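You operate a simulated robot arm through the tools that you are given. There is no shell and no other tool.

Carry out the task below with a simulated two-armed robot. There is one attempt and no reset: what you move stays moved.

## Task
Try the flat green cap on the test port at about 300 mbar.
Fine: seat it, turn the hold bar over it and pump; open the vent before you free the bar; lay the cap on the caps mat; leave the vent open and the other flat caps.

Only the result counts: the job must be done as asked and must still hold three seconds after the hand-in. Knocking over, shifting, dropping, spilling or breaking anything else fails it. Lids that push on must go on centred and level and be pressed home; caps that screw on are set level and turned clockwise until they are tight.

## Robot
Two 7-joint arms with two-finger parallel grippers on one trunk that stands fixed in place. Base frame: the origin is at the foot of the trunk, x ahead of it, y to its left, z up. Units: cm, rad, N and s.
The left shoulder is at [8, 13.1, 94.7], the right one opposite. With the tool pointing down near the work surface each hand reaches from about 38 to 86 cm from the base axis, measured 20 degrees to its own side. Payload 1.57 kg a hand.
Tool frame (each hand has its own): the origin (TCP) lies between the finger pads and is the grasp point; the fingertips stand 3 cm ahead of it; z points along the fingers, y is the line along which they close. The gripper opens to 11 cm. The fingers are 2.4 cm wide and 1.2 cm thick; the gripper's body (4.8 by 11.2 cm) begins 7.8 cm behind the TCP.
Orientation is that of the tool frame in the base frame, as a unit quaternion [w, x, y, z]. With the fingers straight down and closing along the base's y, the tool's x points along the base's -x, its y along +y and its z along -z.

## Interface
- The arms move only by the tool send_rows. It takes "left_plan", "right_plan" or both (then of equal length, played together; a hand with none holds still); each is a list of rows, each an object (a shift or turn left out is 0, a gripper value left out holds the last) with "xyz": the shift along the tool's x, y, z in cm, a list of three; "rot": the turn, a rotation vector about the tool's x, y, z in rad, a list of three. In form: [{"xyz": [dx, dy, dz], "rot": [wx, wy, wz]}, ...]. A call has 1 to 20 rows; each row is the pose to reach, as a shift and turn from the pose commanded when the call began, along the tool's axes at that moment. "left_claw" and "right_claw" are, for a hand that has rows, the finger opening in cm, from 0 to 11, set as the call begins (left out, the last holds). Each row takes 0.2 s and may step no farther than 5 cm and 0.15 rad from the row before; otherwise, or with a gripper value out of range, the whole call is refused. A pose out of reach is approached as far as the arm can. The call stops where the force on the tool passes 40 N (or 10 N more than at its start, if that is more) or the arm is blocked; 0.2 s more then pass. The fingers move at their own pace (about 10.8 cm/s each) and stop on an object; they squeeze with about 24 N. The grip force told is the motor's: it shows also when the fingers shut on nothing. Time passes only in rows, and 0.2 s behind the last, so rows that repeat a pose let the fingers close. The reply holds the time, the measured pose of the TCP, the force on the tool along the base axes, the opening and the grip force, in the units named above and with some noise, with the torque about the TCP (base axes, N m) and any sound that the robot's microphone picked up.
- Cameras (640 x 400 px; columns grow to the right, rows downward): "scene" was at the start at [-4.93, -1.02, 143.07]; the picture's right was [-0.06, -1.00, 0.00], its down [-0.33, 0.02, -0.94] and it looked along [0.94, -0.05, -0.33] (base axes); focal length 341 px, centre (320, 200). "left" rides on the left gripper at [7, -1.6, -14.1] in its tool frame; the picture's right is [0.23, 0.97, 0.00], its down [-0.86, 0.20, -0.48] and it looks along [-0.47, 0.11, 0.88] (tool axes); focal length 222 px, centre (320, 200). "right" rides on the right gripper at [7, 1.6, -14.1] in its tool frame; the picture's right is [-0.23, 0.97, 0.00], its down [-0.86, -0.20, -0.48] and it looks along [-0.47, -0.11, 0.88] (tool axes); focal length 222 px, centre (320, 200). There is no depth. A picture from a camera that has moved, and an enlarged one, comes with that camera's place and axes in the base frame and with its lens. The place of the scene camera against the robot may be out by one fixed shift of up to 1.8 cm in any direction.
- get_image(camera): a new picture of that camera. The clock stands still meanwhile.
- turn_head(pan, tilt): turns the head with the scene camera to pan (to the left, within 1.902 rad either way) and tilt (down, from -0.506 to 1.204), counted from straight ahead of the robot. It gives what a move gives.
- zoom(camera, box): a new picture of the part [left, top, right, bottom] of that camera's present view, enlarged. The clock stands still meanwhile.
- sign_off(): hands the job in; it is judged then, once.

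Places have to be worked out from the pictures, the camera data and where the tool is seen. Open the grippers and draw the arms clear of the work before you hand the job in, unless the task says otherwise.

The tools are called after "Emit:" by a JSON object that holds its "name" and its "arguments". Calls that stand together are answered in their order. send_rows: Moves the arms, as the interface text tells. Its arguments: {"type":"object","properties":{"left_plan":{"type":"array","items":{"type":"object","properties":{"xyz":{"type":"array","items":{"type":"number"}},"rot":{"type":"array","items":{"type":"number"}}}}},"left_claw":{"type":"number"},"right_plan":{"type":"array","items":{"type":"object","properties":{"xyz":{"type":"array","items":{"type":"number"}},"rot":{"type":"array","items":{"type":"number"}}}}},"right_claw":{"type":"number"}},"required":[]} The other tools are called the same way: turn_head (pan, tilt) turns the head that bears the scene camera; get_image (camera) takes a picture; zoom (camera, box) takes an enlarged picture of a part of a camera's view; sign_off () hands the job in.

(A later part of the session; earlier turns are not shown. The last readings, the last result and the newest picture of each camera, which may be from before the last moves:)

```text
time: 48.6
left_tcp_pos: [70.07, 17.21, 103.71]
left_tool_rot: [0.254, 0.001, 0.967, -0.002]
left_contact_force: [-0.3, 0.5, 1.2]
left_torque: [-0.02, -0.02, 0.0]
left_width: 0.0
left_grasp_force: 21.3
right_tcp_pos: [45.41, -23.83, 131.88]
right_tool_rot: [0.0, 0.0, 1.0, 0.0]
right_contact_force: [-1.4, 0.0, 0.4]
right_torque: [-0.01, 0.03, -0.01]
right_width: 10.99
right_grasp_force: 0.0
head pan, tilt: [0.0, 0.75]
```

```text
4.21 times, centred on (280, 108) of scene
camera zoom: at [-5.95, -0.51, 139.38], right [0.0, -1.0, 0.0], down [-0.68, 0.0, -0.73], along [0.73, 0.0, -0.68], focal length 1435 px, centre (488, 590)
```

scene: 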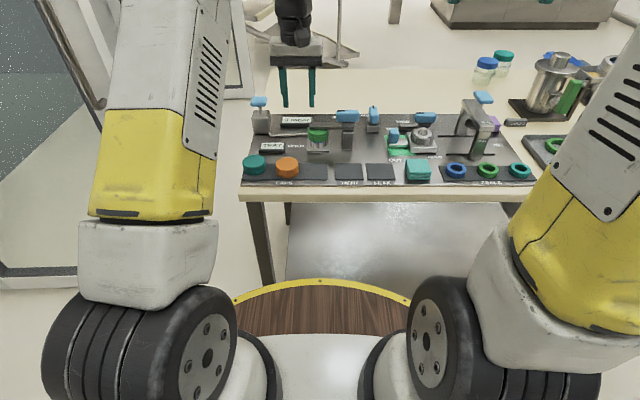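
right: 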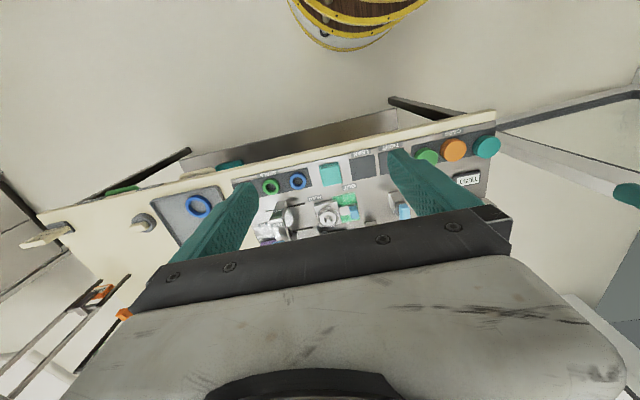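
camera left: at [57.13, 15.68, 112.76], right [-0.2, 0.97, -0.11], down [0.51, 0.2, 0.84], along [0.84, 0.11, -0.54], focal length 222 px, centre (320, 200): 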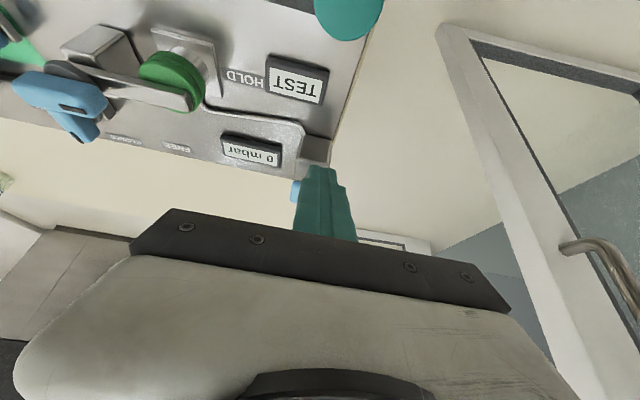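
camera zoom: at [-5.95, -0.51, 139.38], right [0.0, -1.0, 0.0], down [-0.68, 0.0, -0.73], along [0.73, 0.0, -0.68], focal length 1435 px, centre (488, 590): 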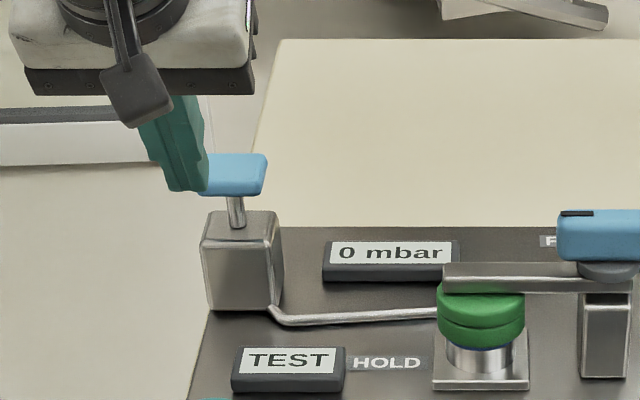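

Pump pad ≈ (83.0, 16.9, top 95.2). I bring the tilted closed fingertips above it.

Emit:
{"name": "send_rows", "arguments": {"left_plan": [{"xyz": [-2.4, -0.1, 2]}, {"xyz": [-4.8, -0.2, 4]}, {"xyz": [-7.2, -0.3, 6]}, {"xyz": [-9.66, -0.3, 7.97]}, {"xyz": [-9.66, -0.3, 7.97]}]}}

Emit:
{"name": "get_image", "arguments": {"camera": "left"}}

Emit:
{"name": "zoom", "arguments": {"camera": "scene", "box": [230, 60, 330, 155]}}

```text
time: 49.8
left_tcp_pos: [82.45, 16.94, 101.62]
left_tool_rot: [0.253, 0.001, 0.967, -0.003]
left_contact_force: [-0.6, 0.4, 0.2]
left_torque: [0.0, -0.01, 0.04]
left_width: 0.0
left_grasp_force: 21.4
right_tcp_pos: [45.49, -23.72, 131.84]
right_tool_rot: [0.0, 0.0, 1.0, 0.0]
right_contact_force: [-1.0, -1.1, -0.2]
right_torque: [0.0, 0.03, 0.02]
right_width: 10.99
right_grasp_force: 0.1
head pan, tilt: [0.0, 0.75]
```

```text
taken
camera left: at [69.46, 15.32, 110.6], right [-0.2, 0.97, -0.11], down [0.51, 0.2, 0.83], along [0.84, 0.11, -0.54], focal length 222 px, centre (320, 200)
```

left: 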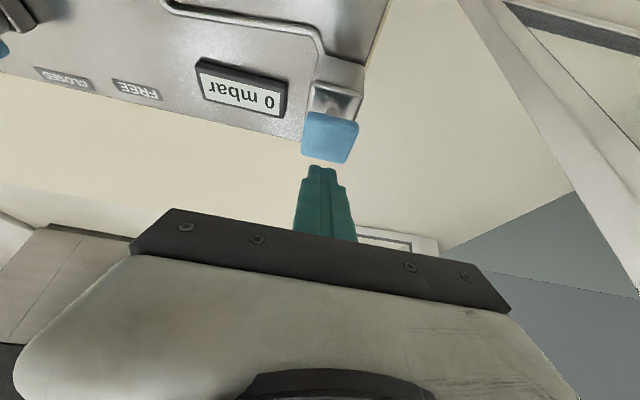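

```text
4.21 times, centred on (280, 108) of scene
camera zoom: at [-5.94, -0.51, 139.38], right [0.0, -1.0, 0.0], down [-0.68, 0.0, -0.73], along [0.73, 0.0, -0.68], focal length 1435 px, centre (488, 590)
```

zoom: 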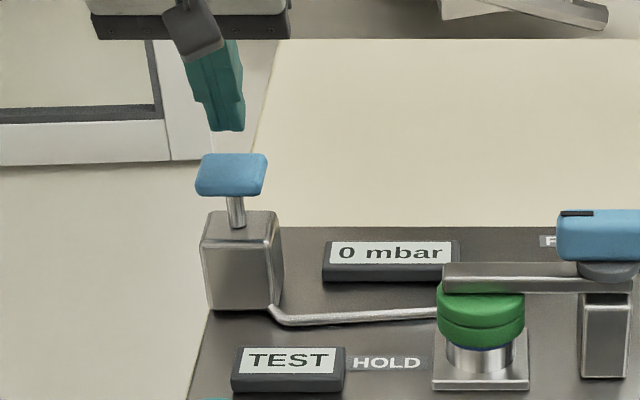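

Aligned over the pad. I press straight down gently past the expected contact at 3.2 cm.

Emit:
{"name": "send_rows", "arguments": {"left_plan": [{"xyz": [0.49, 0, 0.87]}, {"xyz": [0.98, 0, 1.74]}, {"xyz": [1.38, 0, 2.44]}, {"xyz": [1.57, 0, 2.79]}, {"xyz": [1.67, 0, 2.96]}, {"xyz": [1.77, 0, 3.14]}, {"xyz": [1.87, 0, 3.31]}, {"xyz": [1.96, 0, 3.48]}]}}

Emit:
{"name": "zoom", "arguments": {"camera": "scene", "box": [230, 60, 330, 155]}}

```text
time: 51.6
left_tcp_pos: [82.44, 16.96, 97.69]
left_tool_rot: [0.254, 0.001, 0.967, -0.003]
left_contact_force: [1.2, -1.3, 6.5]
left_torque: [-0.06, -0.1, 0.05]
left_width: 0.01
left_grasp_force: 21.4
right_tcp_pos: [45.29, -23.82, 131.83]
right_tool_rot: [0.0, 0.0, 1.0, 0.0]
right_contact_force: [-0.3, -0.2, 0.3]
right_torque: [0.0, -0.02, 0.01]
right_width: 11.0
right_grasp_force: 0.0
head pan, tilt: [0.0, 0.75]
heard: click
```

```text
4.21 times, centred on (280, 108) of scene
camera zoom: at [-5.96, -0.52, 139.38], right [0.0, -1.0, 0.0], down [-0.68, 0.0, -0.73], along [0.73, 0.0, -0.68], focal length 1435 px, centre (488, 590)
```

zoom: 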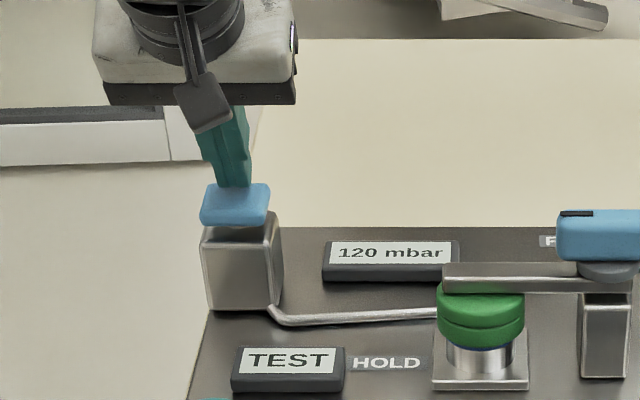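

A click, and the display shows 120 mbar. I release the pad and see whether it returns and the pressure holds.

Emit:
{"name": "send_rows", "arguments": {"left_plan": [{"xyz": [-0.49, 0, -0.87]}, {"xyz": [-0.98, 0, -1.74]}, {"xyz": [-0.98, 0, -1.74]}]}}

Emit:
{"name": "zoom", "arguments": {"camera": "scene", "box": [230, 60, 330, 155]}}

```text
time: 52.4
left_tcp_pos: [82.5, 16.95, 99.63]
left_tool_rot: [0.252, 0.0, 0.968, -0.002]
left_contact_force: [-1.4, 1.2, 1.7]
left_torque: [0.0, 0.01, -0.01]
left_width: 0.0
left_grasp_force: 21.0
right_tcp_pos: [45.33, -23.69, 131.89]
right_tool_rot: [0.0, 0.0, 1.0, 0.0]
right_contact_force: [0.7, 0.8, -0.7]
right_torque: [0.01, 0.0, 0.08]
right_width: 11.02
right_grasp_force: 0.1
head pan, tilt: [0.0, 0.75]
```

```text
4.21 times, centred on (280, 108) of scene
camera zoom: at [-5.95, -0.51, 139.38], right [0.0, -1.0, 0.0], down [-0.68, 0.0, -0.73], along [0.73, 0.0, -0.68], focal length 1435 px, centre (488, 590)
```

zoom: 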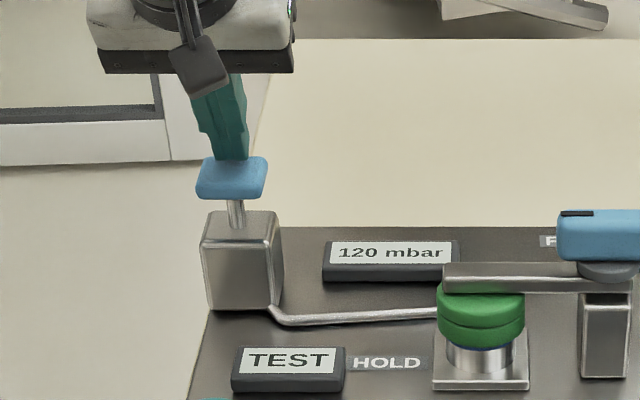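

The pad springs back and 120 mbar holds. Second stroke with the same travel.

Emit:
{"name": "send_rows", "arguments": {"left_plan": [{"xyz": [0.49, 0, 0.87]}, {"xyz": [0.69, 0, 1.22]}, {"xyz": [0.79, 0, 1.39]}, {"xyz": [0.89, 0, 1.57]}, {"xyz": [0.98, 0, 1.74]}]}}

Emit:
{"name": "zoom", "arguments": {"camera": "scene", "box": [230, 60, 330, 155]}}

```text
time: 53.6
left_tcp_pos: [82.45, 17.0, 97.79]
left_tool_rot: [0.254, 0.0, 0.967, -0.002]
left_contact_force: [-1.2, -0.2, 5.7]
left_torque: [-0.02, -0.02, -0.08]
left_width: 0.01
left_grasp_force: 21.4
right_tcp_pos: [45.39, -23.64, 131.87]
right_tool_rot: [0.0, 0.0, 1.0, 0.0]
right_contact_force: [-0.3, 0.9, -0.1]
right_torque: [0.01, 0.04, 0.02]
right_width: 11.03
right_grasp_force: 0.1
head pan, tilt: [0.0, 0.75]
heard: click
```

```text
4.21 times, centred on (280, 108) of scene
camera zoom: at [-5.97, -0.52, 139.38], right [0.0, -1.0, 0.0], down [-0.68, 0.0, -0.73], along [0.73, 0.0, -0.68], focal length 1435 px, centre (488, 590)
```

zoom: 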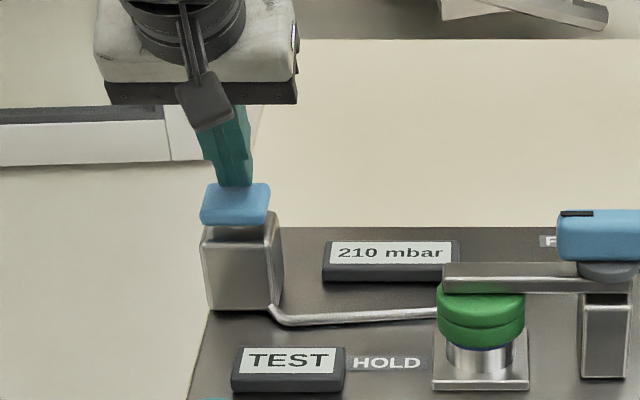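

210 mbar (each stroke adds a little less). I release and give one more stroke, which should land near 290.

Emit:
{"name": "send_rows", "arguments": {"left_plan": [{"xyz": [-0.49, 0, -0.87]}, {"xyz": [-0.98, 0, -1.74]}, {"xyz": [-0.98, 0, -1.74]}]}}

Emit:
{"name": "zoom", "arguments": {"camera": "scene", "box": [230, 60, 330, 155]}}

Emit:
{"name": "send_rows", "arguments": {"left_plan": [{"xyz": [0.49, 0, 0.87]}, {"xyz": [0.69, 0, 1.22]}, {"xyz": [0.79, 0, 1.39]}, {"xyz": [0.89, 0, 1.57]}, {"xyz": [0.98, 0, 1.74]}]}}

Emit:
{"name": "zoom", "arguments": {"camera": "scene", "box": [230, 60, 330, 155]}}

```text
time: 54.4
left_tcp_pos: [82.48, 16.97, 99.63]
left_tool_rot: [0.253, 0.0, 0.967, -0.001]
left_contact_force: [-0.1, 0.2, 1.1]
left_torque: [-0.04, -0.01, 0.01]
left_width: 0.0
left_grasp_force: 21.1
right_tcp_pos: [45.41, -23.65, 131.87]
right_tool_rot: [0.0, 0.0, 1.0, 0.0]
right_contact_force: [0.1, -0.6, -0.8]
right_torque: [-0.01, -0.03, 0.01]
right_width: 11.01
right_grasp_force: 0.1
head pan, tilt: [0.0, 0.75]
```

```text
4.21 times, centred on (280, 108) of scene
camera zoom: at [-5.95, -0.51, 139.38], right [0.0, -1.0, 0.0], down [-0.68, 0.0, -0.73], along [0.73, 0.0, -0.68], focal length 1435 px, centre (488, 590)
```

zoom: 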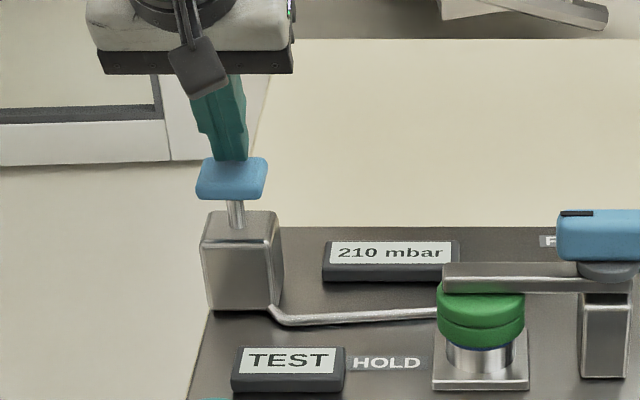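

```text
time: 55.6
left_tcp_pos: [82.57, 17.11, 97.75]
left_tool_rot: [0.254, 0.0, 0.967, -0.002]
left_contact_force: [-1.6, -1.0, 6.6]
left_torque: [-0.04, 0.02, 0.0]
left_width: 0.0
left_grasp_force: 21.8
right_tcp_pos: [45.49, -23.69, 131.87]
right_tool_rot: [0.0, 0.0, 1.0, 0.0]
right_contact_force: [0.0, 0.1, 1.1]
right_torque: [0.03, 0.0, -0.01]
right_width: 11.0
right_grasp_force: 0.0
head pan, tilt: [0.0, 0.75]
heard: click
```

```text
4.21 times, centred on (280, 108) of scene
camera zoom: at [-5.98, -0.52, 139.38], right [0.0, -1.0, 0.0], down [-0.68, 0.0, -0.73], along [0.73, 0.0, -0.68], focal length 1435 px, centre (488, 590)
```

zoom: 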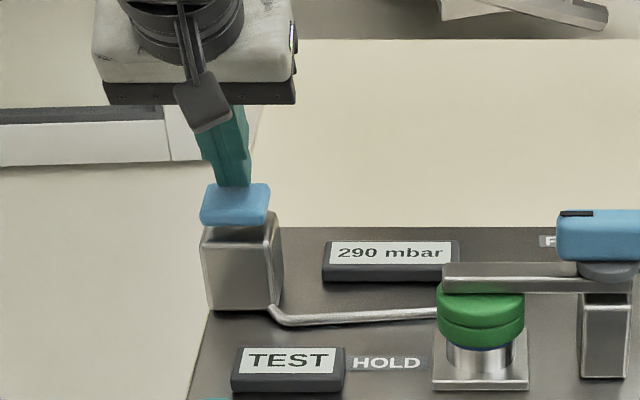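

290 mbar – about 300. I release the pump, lift off and wait a few seconds to see whether it holds.

Emit:
{"name": "send_rows", "arguments": {"left_plan": [{"xyz": [-0.49, 0, -0.87]}, {"xyz": [-0.98, 0, -1.74]}, {"xyz": [-1.96, 0, -3.48]}, {"xyz": [-1.96, 0, -3.48]}, {"xyz": [-1.96, 0, -3.48]}, {"xyz": [-1.96, 0, -3.48]}, {"xyz": [-1.96, 0, -3.48]}, {"xyz": [-1.96, 0, -3.48]}, {"xyz": [-1.96, 0, -3.48]}, {"xyz": [-1.96, 0, -3.48]}, {"xyz": [-1.96, 0, -3.48]}, {"xyz": [-1.96, 0, -3.48]}, {"xyz": [-1.96, 0, -3.48]}, {"xyz": [-1.96, 0, -3.48]}, {"xyz": [-1.96, 0, -3.48]}, {"xyz": [-1.96, 0, -3.48]}, {"xyz": [-1.96, 0, -3.48]}, {"xyz": [-1.96, 0, -3.48]}]}}

Emit:
{"name": "zoom", "arguments": {"camera": "scene", "box": [230, 60, 330, 155]}}

Emit:
{"name": "zoom", "arguments": {"camera": "scene", "box": [320, 80, 420, 160]}}

```text
time: 59.4
left_tcp_pos: [82.34, 16.98, 101.68]
left_tool_rot: [0.254, 0.0, 0.967, -0.002]
left_contact_force: [-0.1, 1.4, 0.1]
left_torque: [0.0, -0.02, 0.0]
left_width: 0.0
left_grasp_force: 21.0
right_tcp_pos: [45.4, -23.71, 131.82]
right_tool_rot: [0.001, 0.0, 1.0, 0.0]
right_contact_force: [0.1, 0.0, 1.0]
right_torque: [-0.01, 0.0, -0.01]
right_width: 11.01
right_grasp_force: 0.0
head pan, tilt: [0.0, 0.75]
```

```text
4.21 times, centred on (280, 108) of scene
camera zoom: at [-5.94, -0.51, 139.38], right [0.0, -1.0, 0.0], down [-0.68, 0.0, -0.73], along [0.73, 0.0, -0.68], focal length 1435 px, centre (488, 590)
```

zoom: 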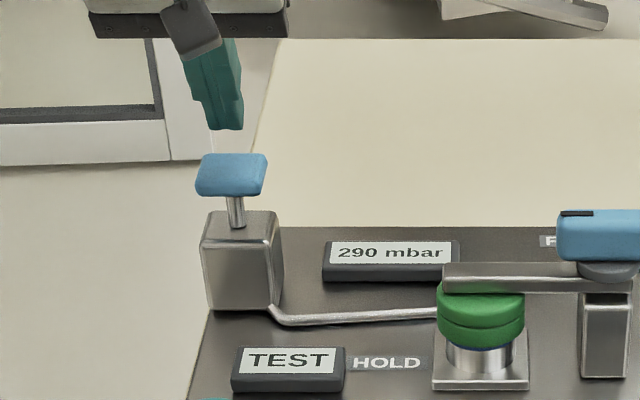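

```text
5.00 times, centred on (370, 120) of scene
camera zoom: at [-5.94, -0.51, 139.38], right [0.0, -1.0, 0.0], down [-0.68, 0.0, -0.73], along [0.73, 0.0, -0.68], focal length 1704 px, centre (70, 600)
```

zoom: 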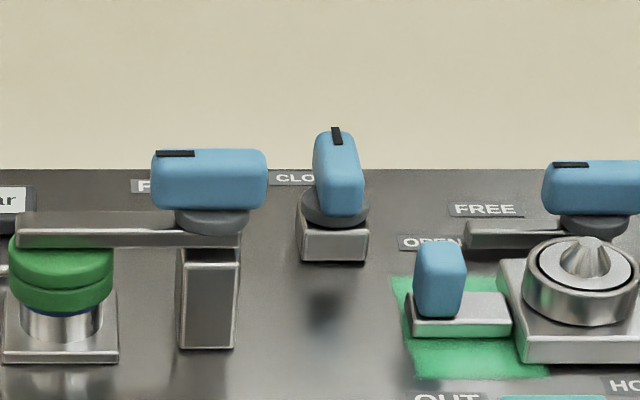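

Pressure holds at 290 mbar. The vent knob (≈ (82.5, −15)) is better reached by the right arm, so I withdraw the left hand and bring the right one over for a look.

Emit:
{"name": "send_rows", "arguments": {"left_plan": [{"xyz": [1.5, 0, -3], "rot": [0, 0.0, 0]}, {"xyz": [4, 1, -5], "rot": [0, 0.08, 0]}, {"xyz": [6.5, 2, -7.5], "rot": [0, 0.16, 0]}, {"xyz": [9, 3, -10], "rot": [0, 0.25, 0]}, {"xyz": [11.5, 4, -12.5], "rot": [0, 0.34, 0]}, {"xyz": [14.5, 4, -15], "rot": [0, 0.43, 0]}, {"xyz": [14.5, 4, -15], "rot": [0, 0.51, 0]}, {"xyz": [14.5, 4, -15], "rot": [0, 0.51, 0]}], "right_plan": [{"xyz": [-3, 1, 3]}, {"xyz": [-6, 2, 6]}, {"xyz": [-9, 3, 9]}, {"xyz": [-12, 4, 12]}, {"xyz": [-15, 5, 15]}, {"xyz": [-18, 6, 18]}, {"xyz": [-21, 7, 20.5]}, {"xyz": [-24, 7.7, 23]}]}}

Emit:
{"name": "get_image", "arguments": {"camera": "right"}}

Emit:
{"name": "get_image", "arguments": {"camera": "scene"}}

```text
time: 61.2
left_tcp_pos: [62.51, 20.9, 107.83]
left_tool_rot: [0.001, 0.001, 1.0, -0.002]
left_contact_force: [-0.2, -0.2, 0.0]
left_torque: [0.02, -0.02, -0.01]
left_width: 0.02
left_grasp_force: 21.1
right_tcp_pos: [69.45, -16.1, 108.97]
right_tool_rot: [0.0, -0.001, 1.0, 0.001]
right_contact_force: [-0.1, 0.6, 0.4]
right_torque: [-0.01, -0.02, -0.03]
right_width: 10.99
right_grasp_force: 0.1
head pan, tilt: [0.0, 0.75]
```

```text
taken
camera right: at [62.44, -14.43, 123.18], right [0.23, 0.97, 0.0], down [0.85, -0.2, 0.48], along [0.47, -0.11, -0.88], focal length 222 px, centre (320, 200)
```

right: 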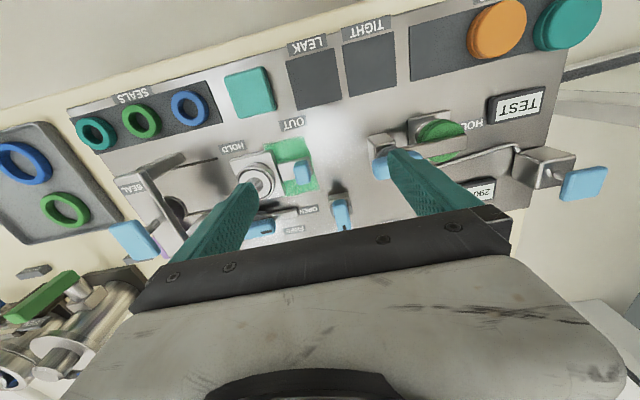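

```text
taken
```

scene: 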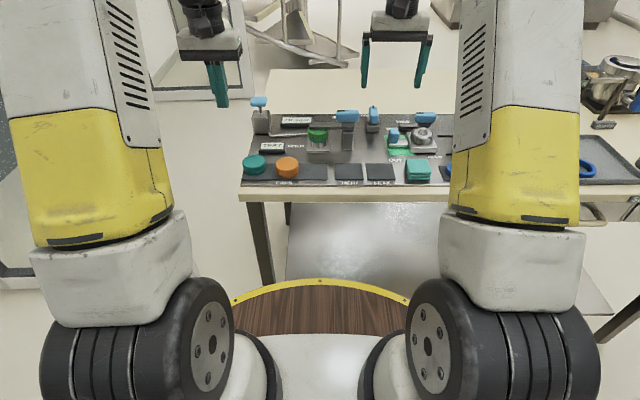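

The vent knob is visible near (342, 210) in the right wrist view; I enlarge it.

Emit:
{"name": "zoom", "arguments": {"camera": "right", "box": [260, 150, 420, 250]}}

Emit:
{"name": "zoom", "arguments": {"camera": "scene", "box": [350, 90, 400, 140]}}

```text
4.00 times, centred on (340, 200) of right
camera zoom: at [62.44, -14.43, 123.18], right [0.23, 0.97, 0.0], down [0.85, -0.2, 0.48], along [0.47, -0.11, -0.88], focal length 888 px, centre (240, 200)
```

zoom: 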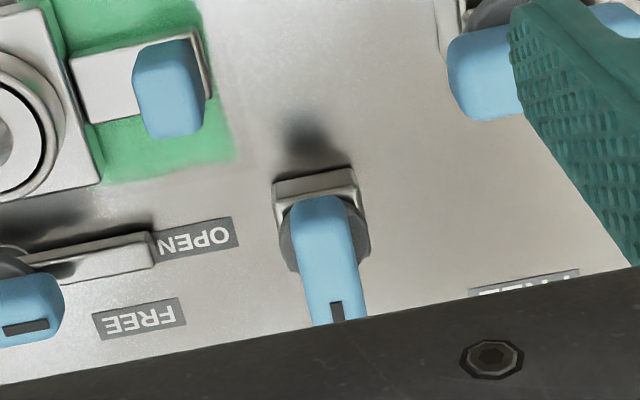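

```text
8.00 times, centred on (375, 115) of scene
camera zoom: at [-5.99, -0.52, 139.37], right [0.0, -1.0, 0.0], down [-0.68, 0.0, -0.73], along [0.73, 0.0, -0.68], focal length 2727 px, centre (-120, 880)
```

zoom: 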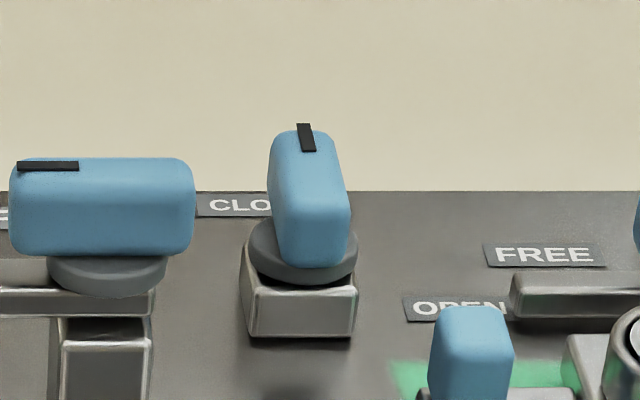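

Vent pivot ≈ (83.5, −15.6), knob z ≈ 89–91.5; OPEN lies straight toward −y, so it turns clockwise. I'll push its near end toward +y with the closed, forward-tilted right fingertips; first I hover beside it.

Emit:
{"name": "send_rows", "arguments": {"right_plan": [{"xyz": [-2, -0.8, 1], "rot": [0, -0.1, 0]}, {"xyz": [-4, -1.6, 3], "rot": [0, -0.2, 0]}, {"xyz": [-6, -2.4, 5], "rot": [0, -0.3, 0]}, {"xyz": [-8.2, -3.25, 7], "rot": [0, -0.4, 0]}, {"xyz": [-10.6, -3.25, 9], "rot": [0, -0.5, 0]}, {"xyz": [-10.6, -3.25, 11], "rot": [0, -0.5, 0]}, {"xyz": [-10.6, -3.25, 11], "rot": [0, -0.5, 0]}], "right_claw": 0}}

Emit:
{"name": "get_image", "arguments": {"camera": "right"}}

Emit:
{"name": "zoom", "arguments": {"camera": "scene", "box": [330, 60, 430, 160]}}

```text
time: 62.8
left_tcp_pos: [62.43, 21.01, 107.79]
left_tool_rot: [0.001, 0.002, 1.0, -0.002]
left_contact_force: [-0.2, 0.0, -0.1]
left_torque: [0.01, 0.01, -0.01]
left_width: 0.02
left_grasp_force: 22.0
right_tcp_pos: [80.05, -19.24, 97.88]
right_tool_rot: [0.248, -0.001, 0.969, 0.0]
right_contact_force: [0.8, 0.0, -0.1]
right_torque: [0.01, 0.01, -0.04]
right_width: 0.0
right_grasp_force: 21.3
head pan, tilt: [0.0, 0.75]
```

```text
taken
camera right: at [67.19, -17.52, 106.96], right [0.2, 0.97, 0.11], down [0.52, -0.2, 0.83], along [0.83, -0.11, -0.55], focal length 222 px, centre (320, 200)
```

right: 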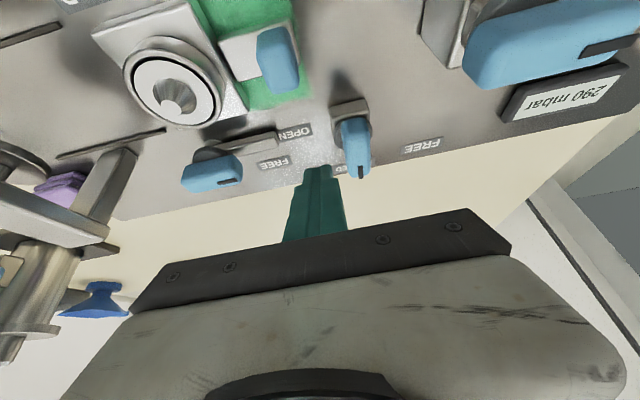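

```text
4.00 times, centred on (380, 110) of scene
camera zoom: at [-5.94, -0.51, 139.38], right [0.0, -1.0, 0.0], down [-0.68, 0.0, -0.73], along [0.73, 0.0, -0.68], focal length 1363 px, centre (80, 560)
```

zoom: 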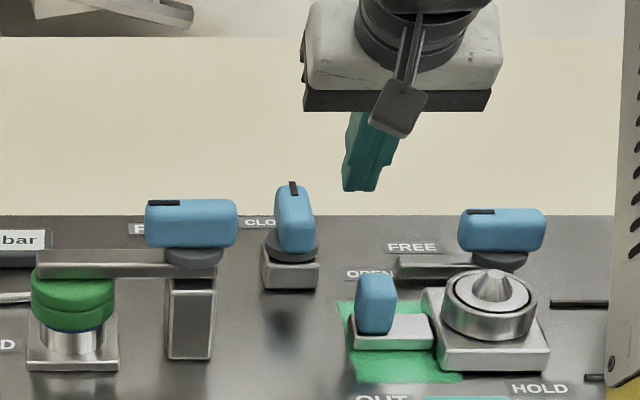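

I zoom to re-measure the vent pivot from this closer view.

Emit:
{"name": "zoom", "arguments": {"camera": "right", "box": [280, 70, 420, 200]}}

Emit:
{"name": "zoom", "arguments": {"camera": "scene", "box": [355, 70, 415, 140]}}

```text
3.08 times, centred on (350, 135) of right
camera zoom: at [67.19, -17.52, 106.96], right [0.2, 0.97, 0.11], down [0.52, -0.2, 0.83], along [0.83, -0.11, -0.55], focal length 684 px, centre (228, 400)
```

zoom: 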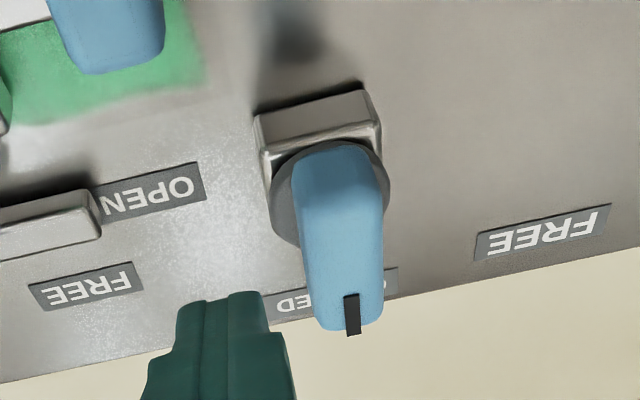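

```text
5.71 times, centred on (385, 105) of scene
camera zoom: at [-5.94, -0.51, 139.38], right [0.0, -1.0, 0.0], down [-0.68, 0.0, -0.73], along [0.73, 0.0, -0.68], focal length 1948 px, centre (-51, 743)
```

zoom: 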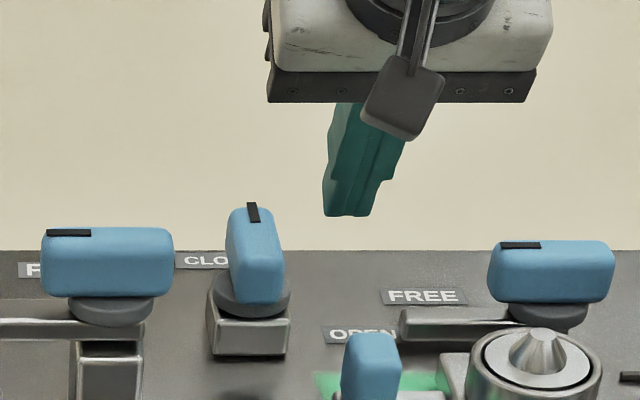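

Pivot refined to ≈ (83.3, −15.45). I lower the tips beside the knob's near end on its −y side.

Emit:
{"name": "send_rows", "arguments": {"right_plan": [{"xyz": [0.7, 0, 1.2]}, {"xyz": [1.4, 0, 2.4]}, {"xyz": [2.1, 0, 3.5]}, {"xyz": [2.5, 0, 4.2]}, {"xyz": [2.72, 0, 4.55]}, {"xyz": [2.72, 0, 4.55]}]}}

Emit:
{"name": "zoom", "arguments": {"camera": "scene", "box": [345, 80, 405, 150]}}

Emit:
{"name": "zoom", "arguments": {"camera": "right", "box": [260, 80, 420, 220]}}

```text
time: 64.2
left_tcp_pos: [62.55, 20.93, 107.74]
left_tool_rot: [0.002, 0.001, 1.0, -0.001]
left_contact_force: [0.3, 0.4, 0.8]
left_torque: [0.0, -0.02, -0.03]
left_width: 0.0
left_grasp_force: 21.8
right_tcp_pos: [79.8, -19.37, 92.4]
right_tool_rot: [0.247, 0.0, 0.969, 0.0]
right_contact_force: [1.1, 0.2, 0.0]
right_torque: [0.0, -0.05, 0.02]
right_width: 0.0
right_grasp_force: 21.0
head pan, tilt: [0.0, 0.75]
```

```text
5.71 times, centred on (375, 115) of scene
camera zoom: at [-5.94, -0.51, 139.38], right [0.0, -1.0, 0.0], down [-0.68, 0.0, -0.73], along [0.73, 0.0, -0.68], focal length 1948 px, centre (6, 686)
```

zoom: 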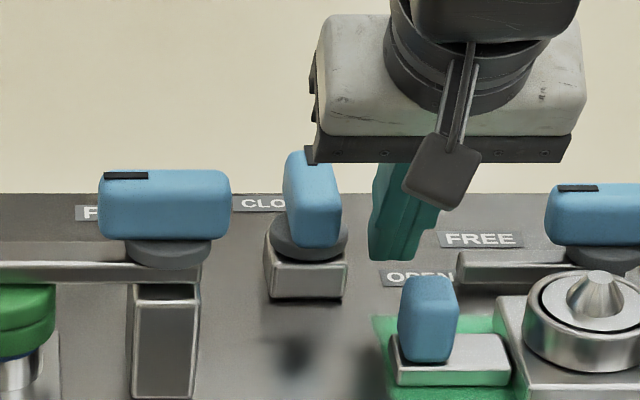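

```text
2.86 times, centred on (340, 150) of right
camera zoom: at [66.99, -17.61, 101.55], right [0.2, 0.97, 0.11], down [0.52, -0.2, 0.83], along [0.83, -0.11, -0.55], focal length 635 px, centre (263, 343)
```

zoom: 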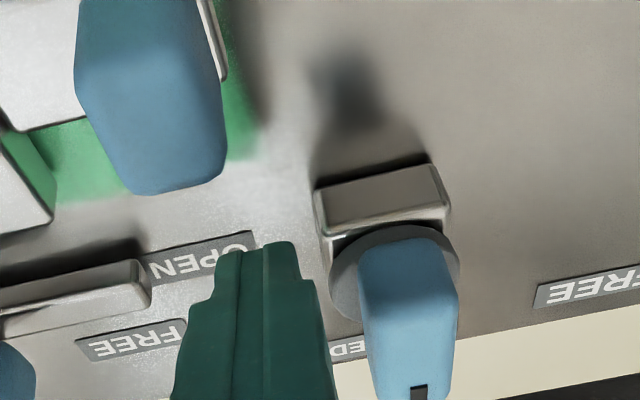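

Tips stand beside the knob's near end. I push along an arc around the pivot, first about halfway.

Emit:
{"name": "send_rows", "arguments": {"right_plan": [{"xyz": [0, 0.7, 0]}, {"xyz": [-0.05, 1.45, 0.03]}, {"xyz": [0.2, 1.75, -0.11]}, {"xyz": [0.43, 2.05, -0.235]}, {"xyz": [0.6, 2.4, -0.33]}, {"xyz": [0.763, 2.77, -0.418]}, {"xyz": [0.85, 3.17, -0.46]}, {"xyz": [0.92, 3.57, -0.504]}]}}

Emit:
{"name": "zoom", "arguments": {"camera": "scene", "box": [345, 80, 405, 150]}}

Emit:
{"name": "zoom", "arguments": {"camera": "right", "box": [260, 80, 420, 220]}}

Emit:
{"name": "zoom", "arguments": {"camera": "scene", "box": [240, 90, 340, 160]}}

```text
time: 66.0
left_tcp_pos: [62.49, 21.05, 107.76]
left_tool_rot: [0.001, 0.001, 1.0, -0.003]
left_contact_force: [-0.1, -0.1, -0.1]
left_torque: [0.02, 0.04, -0.03]
left_width: 0.01
left_grasp_force: 21.5
right_tcp_pos: [78.64, -15.66, 92.43]
right_tool_rot: [0.247, -0.001, 0.969, 0.0]
right_contact_force: [0.9, 0.0, 1.1]
right_torque: [0.0, 0.0, 0.0]
right_width: 0.01
right_grasp_force: 21.6
head pan, tilt: [0.0, 0.75]
```

```text
5.71 times, centred on (375, 115) of scene
camera zoom: at [-5.94, -0.51, 139.38], right [0.0, -1.0, 0.0], down [-0.68, 0.0, -0.73], along [0.73, 0.0, -0.68], focal length 1948 px, centre (6, 686)
```

zoom: 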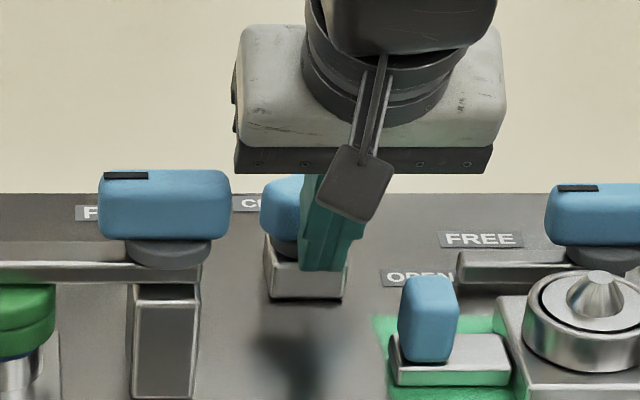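

```text
2.86 times, centred on (340, 150) of right
camera zoom: at [65.88, -13.96, 101.6], right [0.2, 0.97, 0.11], down [0.52, -0.2, 0.83], along [0.83, -0.11, -0.55], focal length 635 px, centre (263, 343)
```

zoom: 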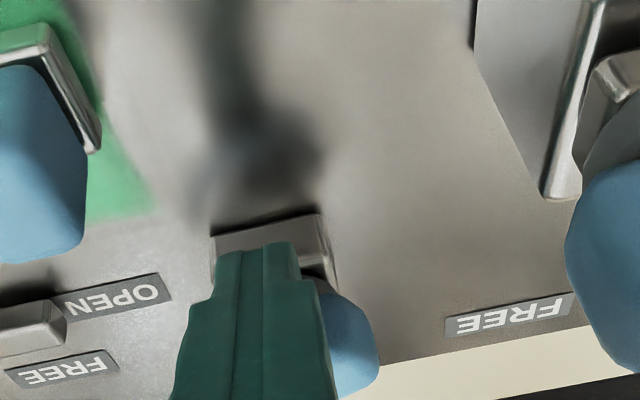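

```text
5.71 times, centred on (290, 125) of scene
camera zoom: at [-5.94, -0.51, 139.38], right [0.0, -1.0, 0.0], down [-0.68, 0.0, -0.73], along [0.73, 0.0, -0.68], focal length 1948 px, centre (491, 629)
```

zoom: 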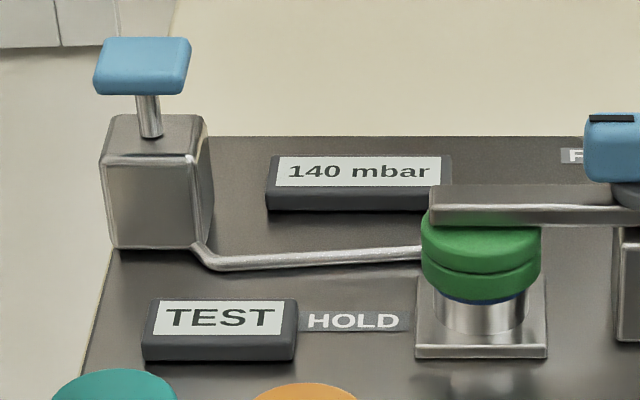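

The pressure is already dropping (140 mbar), so the vent is turning the right way. I finish the arc to the OPEN stop.

Emit:
{"name": "send_rows", "arguments": {"right_plan": [{"xyz": [-0.01, 0.4, 0.0]}, {"xyz": [-0.025, 0.81, 0.014]}, {"xyz": [-0.13, 1.2, 0.07]}, {"xyz": [-0.236, 1.59, 0.13]}, {"xyz": [-0.43, 1.94, 0.235]}, {"xyz": [-0.62, 2.28, 0.34]}, {"xyz": [-0.8, 2.28, 0.44]}]}}

Emit:
{"name": "zoom", "arguments": {"camera": "scene", "box": [345, 80, 405, 150]}}

Emit:
{"name": "zoom", "arguments": {"camera": "right", "box": [220, 80, 420, 220]}}

Emit:
{"name": "zoom", "arguments": {"camera": "scene", "box": [240, 90, 340, 160]}}

```text
time: 67.6
left_tcp_pos: [62.32, 20.93, 107.79]
left_tool_rot: [0.002, 0.001, 1.0, -0.002]
left_contact_force: [0.0, -0.3, 0.9]
left_torque: [-0.02, -0.05, -0.04]
left_width: 0.01
left_grasp_force: 21.0
right_tcp_pos: [79.42, -13.53, 92.51]
right_tool_rot: [0.244, 0.0, 0.97, -0.001]
right_contact_force: [-29.4, -3.1, 9.4]
right_torque: [-0.17, 0.4, -0.07]
right_width: 0.02
right_grasp_force: 21.5
head pan, tilt: [0.0, 0.75]
```

```text
5.71 times, centred on (375, 115) of scene
camera zoom: at [-6.12, -0.51, 139.37], right [0.0, -1.0, 0.0], down [-0.68, 0.0, -0.73], along [0.73, 0.0, -0.68], focal length 1948 px, centre (6, 686)
```

zoom: 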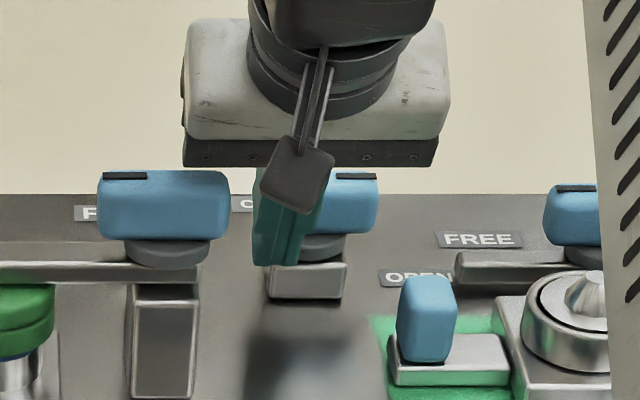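

```text
2.86 times, centred on (320, 150) of right
camera zoom: at [66.56, -11.76, 101.63], right [0.2, 0.97, 0.11], down [0.53, -0.2, 0.83], along [0.83, -0.11, -0.55], focal length 635 px, centre (320, 343)
```

zoom: 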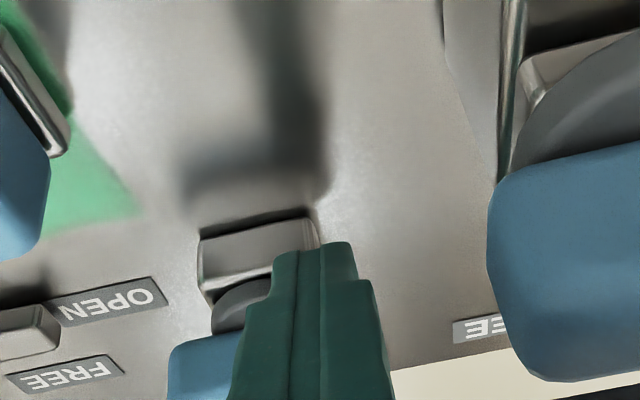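

```text
5.71 times, centred on (290, 125) of scene
camera zoom: at [-6.12, -0.51, 139.37], right [0.0, -1.0, 0.0], down [-0.68, 0.0, -0.73], along [0.73, 0.0, -0.68], focal length 1948 px, centre (491, 629)
```

zoom: 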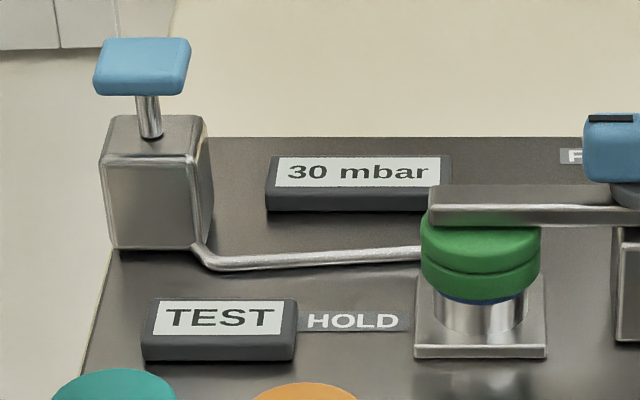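

The knob hit its OPEN stop (29 N), pointer toward OPEN, pressure 30 mbar and falling. I back the right hand off and withdraw it.

Emit:
{"name": "send_rows", "arguments": {"right_plan": [{"xyz": [0.88, 0, -0.48]}, {"xyz": [0.3, -0.3, -3]}, {"xyz": [-1.2, -0.6, -6]}, {"xyz": [-2.5, -1, -9]}, {"xyz": [0.5, -2.5, -11]}, {"xyz": [4, -4, -13], "rot": [0, 0.1, 0]}, {"xyz": [7.5, -5.5, -15], "rot": [0, 0.2, 0]}, {"xyz": [11, -7, -17], "rot": [0, 0.3, 0]}, {"xyz": [14, -8, -20], "rot": [0, 0.4, 0]}, {"xyz": [17, -8.5, -23], "rot": [0, 0.5, 0]}, {"xyz": [20, -9, -26], "rot": [0, 0.5, 0]}]}}

Emit:
{"name": "zoom", "arguments": {"camera": "scene", "box": [240, 80, 400, 190]}}

Emit:
{"name": "get_image", "arguments": {"camera": "scene"}}

```text
time: 70.0
left_tcp_pos: [62.46, 20.92, 107.69]
left_tool_rot: [0.001, 0.001, 1.0, -0.002]
left_contact_force: [1.3, -1.2, -0.6]
left_torque: [-0.02, 0.01, 0.0]
left_width: 0.0
left_grasp_force: 21.5
right_tcp_pos: [49.41, -22.24, 105.94]
right_tool_rot: [-0.001, 0.0, 1.0, -0.001]
right_contact_force: [0.6, -0.1, -0.1]
right_torque: [-0.03, 0.0, -0.01]
right_width: 0.0
right_grasp_force: 21.6
head pan, tilt: [0.0, 0.75]
```

```text
3.64 times, centred on (320, 135) of scene
camera zoom: at [-5.89, -0.5, 139.38], right [0.0, -1.0, 0.0], down [-0.68, 0.0, -0.73], along [0.73, 0.0, -0.68], focal length 1239 px, centre (320, 436)
```

zoom: 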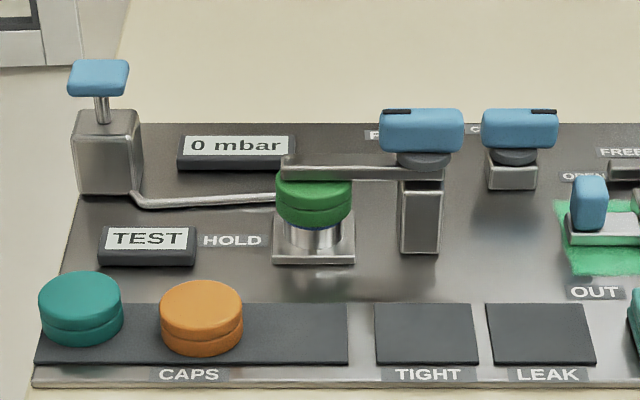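

```text
taken
```

scene: 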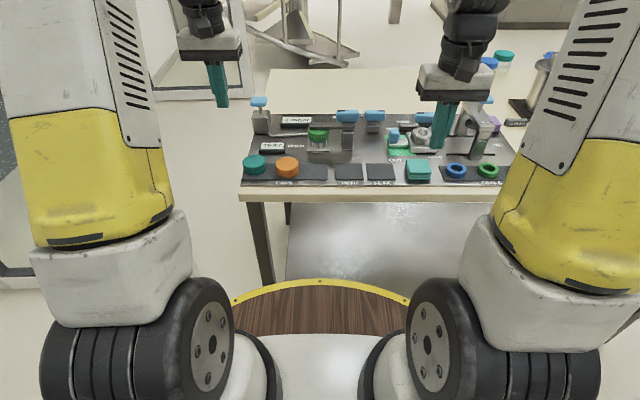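

0 mbar, vent at OPEN. Now the left hand returns, turned by 90°, over the hold-bar knob while the right hand moves farther out of the way.

Emit:
{"name": "send_rows", "arguments": {"left_plan": [{"xyz": [0, -2.3, 0], "rot": [0, 0, -0.14]}, {"xyz": [-1, -4.6, 0], "rot": [0, 0, -0.28]}, {"xyz": [-2, -6.9, 0], "rot": [0, 0, -0.42]}, {"xyz": [-3, -9.2, 0], "rot": [0, 0, -0.56]}, {"xyz": [-4, -11.5, 0], "rot": [0, 0, -0.7]}, {"xyz": [-5, -13.8, 0.5], "rot": [0, 0, -0.84]}, {"xyz": [-6, -16.1, 1], "rot": [0, 0, -0.98]}, {"xyz": [-7, -18.4, 1.5], "rot": [0, 0, -1.12]}, {"xyz": [-8, -20.7, 2], "rot": [0, 0, -1.26]}, {"xyz": [-9, -23, 3], "rot": [0, 0, -1.4]}, {"xyz": [-10, -25.3, 4], "rot": [0, 0, -1.5]}, {"xyz": [-11, -27.4, 5], "rot": [0, 0, -1.57]}, {"xyz": [-11.6, -28.2, 5.6], "rot": [0, 0, -1.57]}, {"xyz": [-11.6, -28.2, 5.6], "rot": [0, 0, -1.57]}], "left_claw": 5, "right_plan": [{"xyz": [0.3, -0.5, -3]}, {"xyz": [0.6, -1, -6]}, {"xyz": [1, -1.5, -9]}, {"xyz": [1.5, -2, -12]}, {"xyz": [2, -2.5, -15]}, {"xyz": [3, -3, -18]}, {"xyz": [4, -3, -21]}, {"xyz": [4, -3, -23]}, {"xyz": [4, -3, -23]}, {"xyz": [4, -3, -23]}, {"xyz": [4, -3, -23]}, {"xyz": [4, -3, -23]}, {"xyz": [4, -3, -23]}, {"xyz": [4, -3, -23]}]}}

Emit:
{"name": "zoom", "arguments": {"camera": "left", "box": [220, 60, 420, 230]}}

Emit:
{"name": "zoom", "arguments": {"camera": "scene", "box": [290, 70, 390, 160]}}

```text
time: 73.0
left_tcp_pos: [73.91, -7.13, 102.16]
left_tool_rot: [0.0, -0.706, 0.708, -0.003]
left_contact_force: [0.1, -0.2, -0.3]
left_torque: [0.03, 0.0, -0.01]
left_width: 5.03
left_grasp_force: 0.0
right_tcp_pos: [45.76, -25.57, 128.8]
right_tool_rot: [-0.001, 0.0, 1.0, 0.0]
right_contact_force: [-0.2, 0.7, 0.7]
right_torque: [-0.01, 0.0, -0.01]
right_width: 0.0
right_grasp_force: 21.7
head pan, tilt: [0.0, 0.75]
```

```text
2.35 times, centred on (320, 145) of left
camera zoom: at [75.63, -14.14, 116.33], right [-0.97, -0.23, 0.0], down [-0.2, 0.86, 0.47], along [-0.11, 0.46, -0.88], focal length 523 px, centre (320, 329)
```

zoom: 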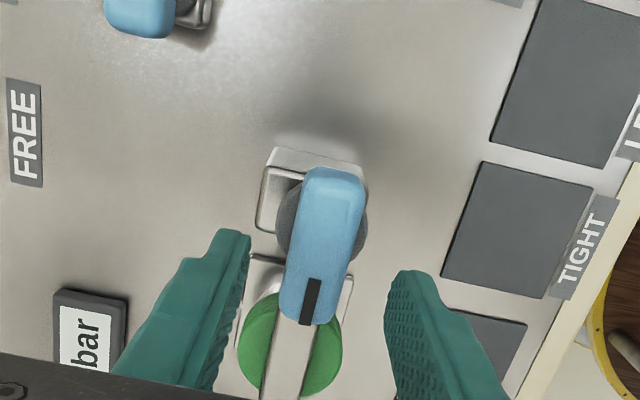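

```text
4.44 times, centred on (340, 115) of scene
camera zoom: at [-5.94, -0.52, 139.38], right [0.0, -1.0, 0.0], down [-0.68, 0.0, -0.73], along [0.73, 0.0, -0.68], focal length 1515 px, centre (231, 578)
```

zoom: 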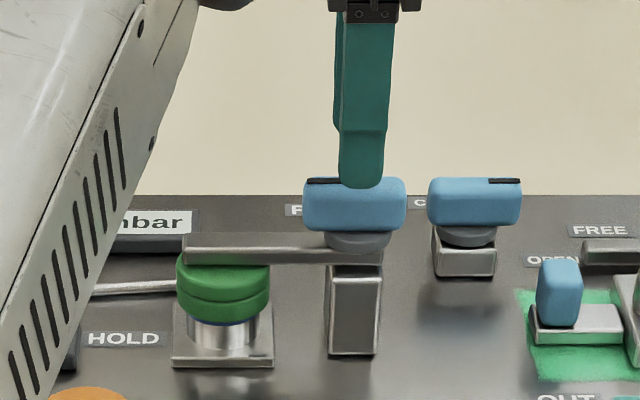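

Well aligned with the knob. I shift slightly to y≈−7.5, descend to z≈98 and grip.

Emit:
{"name": "send_rows", "arguments": {"left_plan": [{"xyz": [0.37, -0.05, 1]}, {"xyz": [0.37, -0.05, 2]}, {"xyz": [0.37, -0.05, 3]}, {"xyz": [0.37, -0.05, 3.8]}, {"xyz": [0.37, -0.05, 4.15]}, {"xyz": [0.37, -0.05, 4.15]}], "left_claw": 5}}

Emit:
{"name": "send_rows", "arguments": {"left_plan": [{"xyz": [0, 0, 0]}, {"xyz": [0, 0, 0]}, {"xyz": [0, 0, 0]}], "left_claw": 0}}

Emit:
{"name": "zoom", "arguments": {"camera": "scene", "box": [290, 70, 390, 160]}}

```text
time: 74.4
left_tcp_pos: [74.15, -7.58, 98.03]
left_tool_rot: [0.0, -0.707, 0.707, -0.002]
left_contact_force: [0.8, -0.2, -0.2]
left_torque: [-0.01, -0.02, -0.02]
left_width: 5.0
left_grasp_force: 0.0
right_tcp_pos: [45.7, -25.37, 128.72]
right_tool_rot: [0.0, 0.0, 1.0, 0.0]
right_contact_force: [-0.2, 0.1, -0.3]
right_torque: [-0.04, 0.0, -0.02]
right_width: 0.0
right_grasp_force: 21.6
head pan, tilt: [0.0, 0.75]
```

```text
time: 75.2
left_tcp_pos: [73.92, -7.66, 98.03]
left_tool_rot: [-0.001, -0.706, 0.708, 0.0]
left_contact_force: [-15.1, 2.8, 0.8]
left_torque: [0.15, 0.36, 0.04]
left_width: 2.38
left_grasp_force: 35.8
right_tcp_pos: [45.76, -25.47, 128.88]
right_tool_rot: [0.0, 0.0, 1.0, 0.0]
right_contact_force: [-0.2, -0.2, -1.1]
right_torque: [0.02, -0.01, 0.0]
right_width: 0.02
right_grasp_force: 21.5
head pan, tilt: [0.0, 0.75]
```

```text
4.44 times, centred on (340, 115) of scene
camera zoom: at [-6.02, -0.51, 139.37], right [0.0, -1.0, 0.0], down [-0.68, 0.0, -0.73], along [0.73, 0.0, -0.68], focal length 1515 px, centre (231, 578)
```

zoom: 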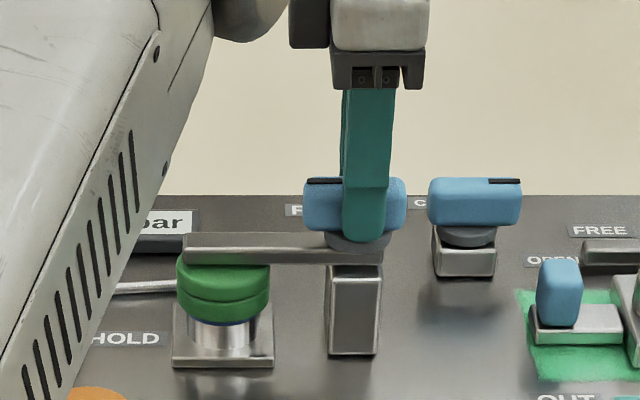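

Gripped; side load tells the pivot is about x≈73.85. I shift for that and turn the bar clockwise, back toward FREE, in two stages.

Emit:
{"name": "send_rows", "arguments": {"left_plan": [{"xyz": [-0.05, 0.12, 0]}, {"xyz": [-0.1, 0.22, 0], "rot": [0, 0, 0.1]}, {"xyz": [-0.1, 0.22, 0], "rot": [0, 0, 0.2]}, {"xyz": [-0.1, 0.22, 0], "rot": [0, 0, 0.3]}, {"xyz": [-0.1, 0.22, 0], "rot": [0, 0, 0.4]}, {"xyz": [-0.1, 0.22, 0], "rot": [0, 0, 0.5]}, {"xyz": [-0.1, 0.22, 0], "rot": [0, 0, 0.6]}, {"xyz": [-0.1, 0.22, 0], "rot": [0, 0, 0.7]}, {"xyz": [-0.1, 0.22, 0], "rot": [0, 0, 0.8]}]}}

Emit:
{"name": "zoom", "arguments": {"camera": "scene", "box": [290, 70, 390, 160]}}

```text
time: 77.2
left_tcp_pos: [73.82, -7.6, 98.01]
left_tool_rot: [0.0, -0.374, 0.927, -0.002]
left_contact_force: [7.6, -8.4, 0.3]
left_torque: [-0.28, 1.25, 0.0]
left_width: 2.38
left_grasp_force: 35.8
right_tcp_pos: [45.81, -25.45, 128.9]
right_tool_rot: [0.001, 0.0, 1.0, 0.001]
right_contact_force: [-1.4, 0.0, -0.6]
right_torque: [0.0, 0.02, -0.02]
right_width: 0.0
right_grasp_force: 21.2
head pan, tilt: [0.0, 0.75]
```

```text
4.44 times, centred on (340, 115) of scene
camera zoom: at [-5.9, -0.55, 139.38], right [0.0, -1.0, 0.0], down [-0.68, 0.0, -0.73], along [0.73, 0.0, -0.68], focal length 1515 px, centre (231, 578)
```

zoom: 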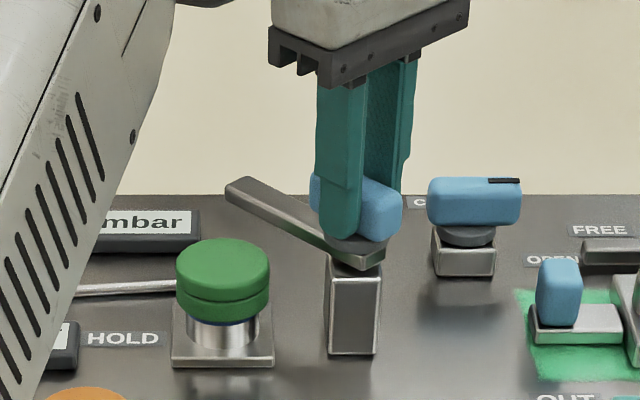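

Halfway; the cap stayed in place. I finish the turn to FREE with a small centring correction.

Emit:
{"name": "send_rows", "arguments": {"left_plan": [{"xyz": [0, -0.15, 0], "rot": [0, 0, 0.05]}, {"xyz": [0, -0.15, 0], "rot": [0, 0, 0.15]}, {"xyz": [0, -0.15, 0], "rot": [0, 0, 0.25]}, {"xyz": [0, -0.15, 0], "rot": [0, 0, 0.35]}, {"xyz": [0, -0.15, 0], "rot": [0, 0, 0.45]}, {"xyz": [0, -0.15, 0], "rot": [0, 0, 0.55]}, {"xyz": [0, -0.15, 0], "rot": [0, 0, 0.65]}, {"xyz": [0, -0.15, 0], "rot": [0, 0, 0.72]}, {"xyz": [0, -0.15, 0], "rot": [0, 0, 0.77]}]}}

Emit:
{"name": "zoom", "arguments": {"camera": "scene", "box": [290, 70, 390, 160]}}

Emit:
{"name": "get_image", "arguments": {"camera": "left"}}

```text
time: 79.2
left_tcp_pos: [73.83, -7.49, 98.14]
left_tool_rot: [0.001, 0.001, 1.0, -0.001]
left_contact_force: [-17.6, 13.4, 5.3]
left_torque: [0.58, -0.02, 0.2]
left_width: 2.42
left_grasp_force: 35.9
right_tcp_pos: [45.81, -25.6, 128.84]
right_tool_rot: [0.001, -0.001, 1.0, 0.001]
right_contact_force: [-0.1, 0.2, 0.9]
right_torque: [-0.01, 0.0, -0.02]
right_width: 0.0
right_grasp_force: 21.2
head pan, tilt: [0.0, 0.75]
```

```text
4.44 times, centred on (340, 115) of scene
camera zoom: at [-6.04, -0.46, 139.37], right [0.0, -1.0, 0.0], down [-0.68, 0.0, -0.73], along [0.73, 0.0, -0.68], focal length 1515 px, centre (231, 578)
```

zoom: 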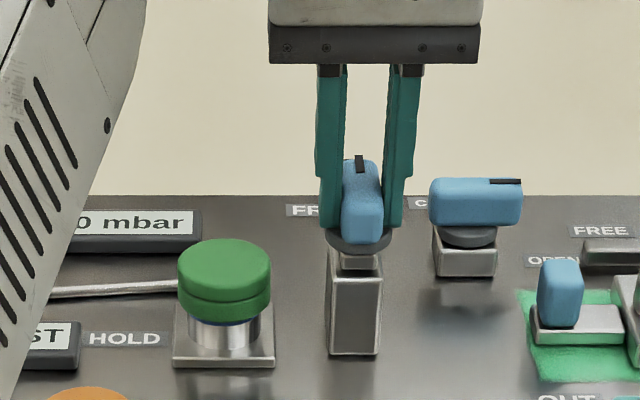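

```text
taken
camera left: at [66.96, -9.15, 112.2], right [-0.23, 0.97, 0.0], down [0.85, 0.2, 0.48], along [0.47, 0.11, -0.88], focal length 222 px, centre (320, 200)
```

left: 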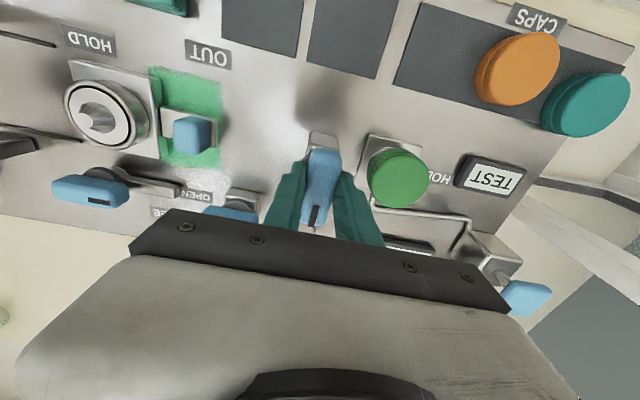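

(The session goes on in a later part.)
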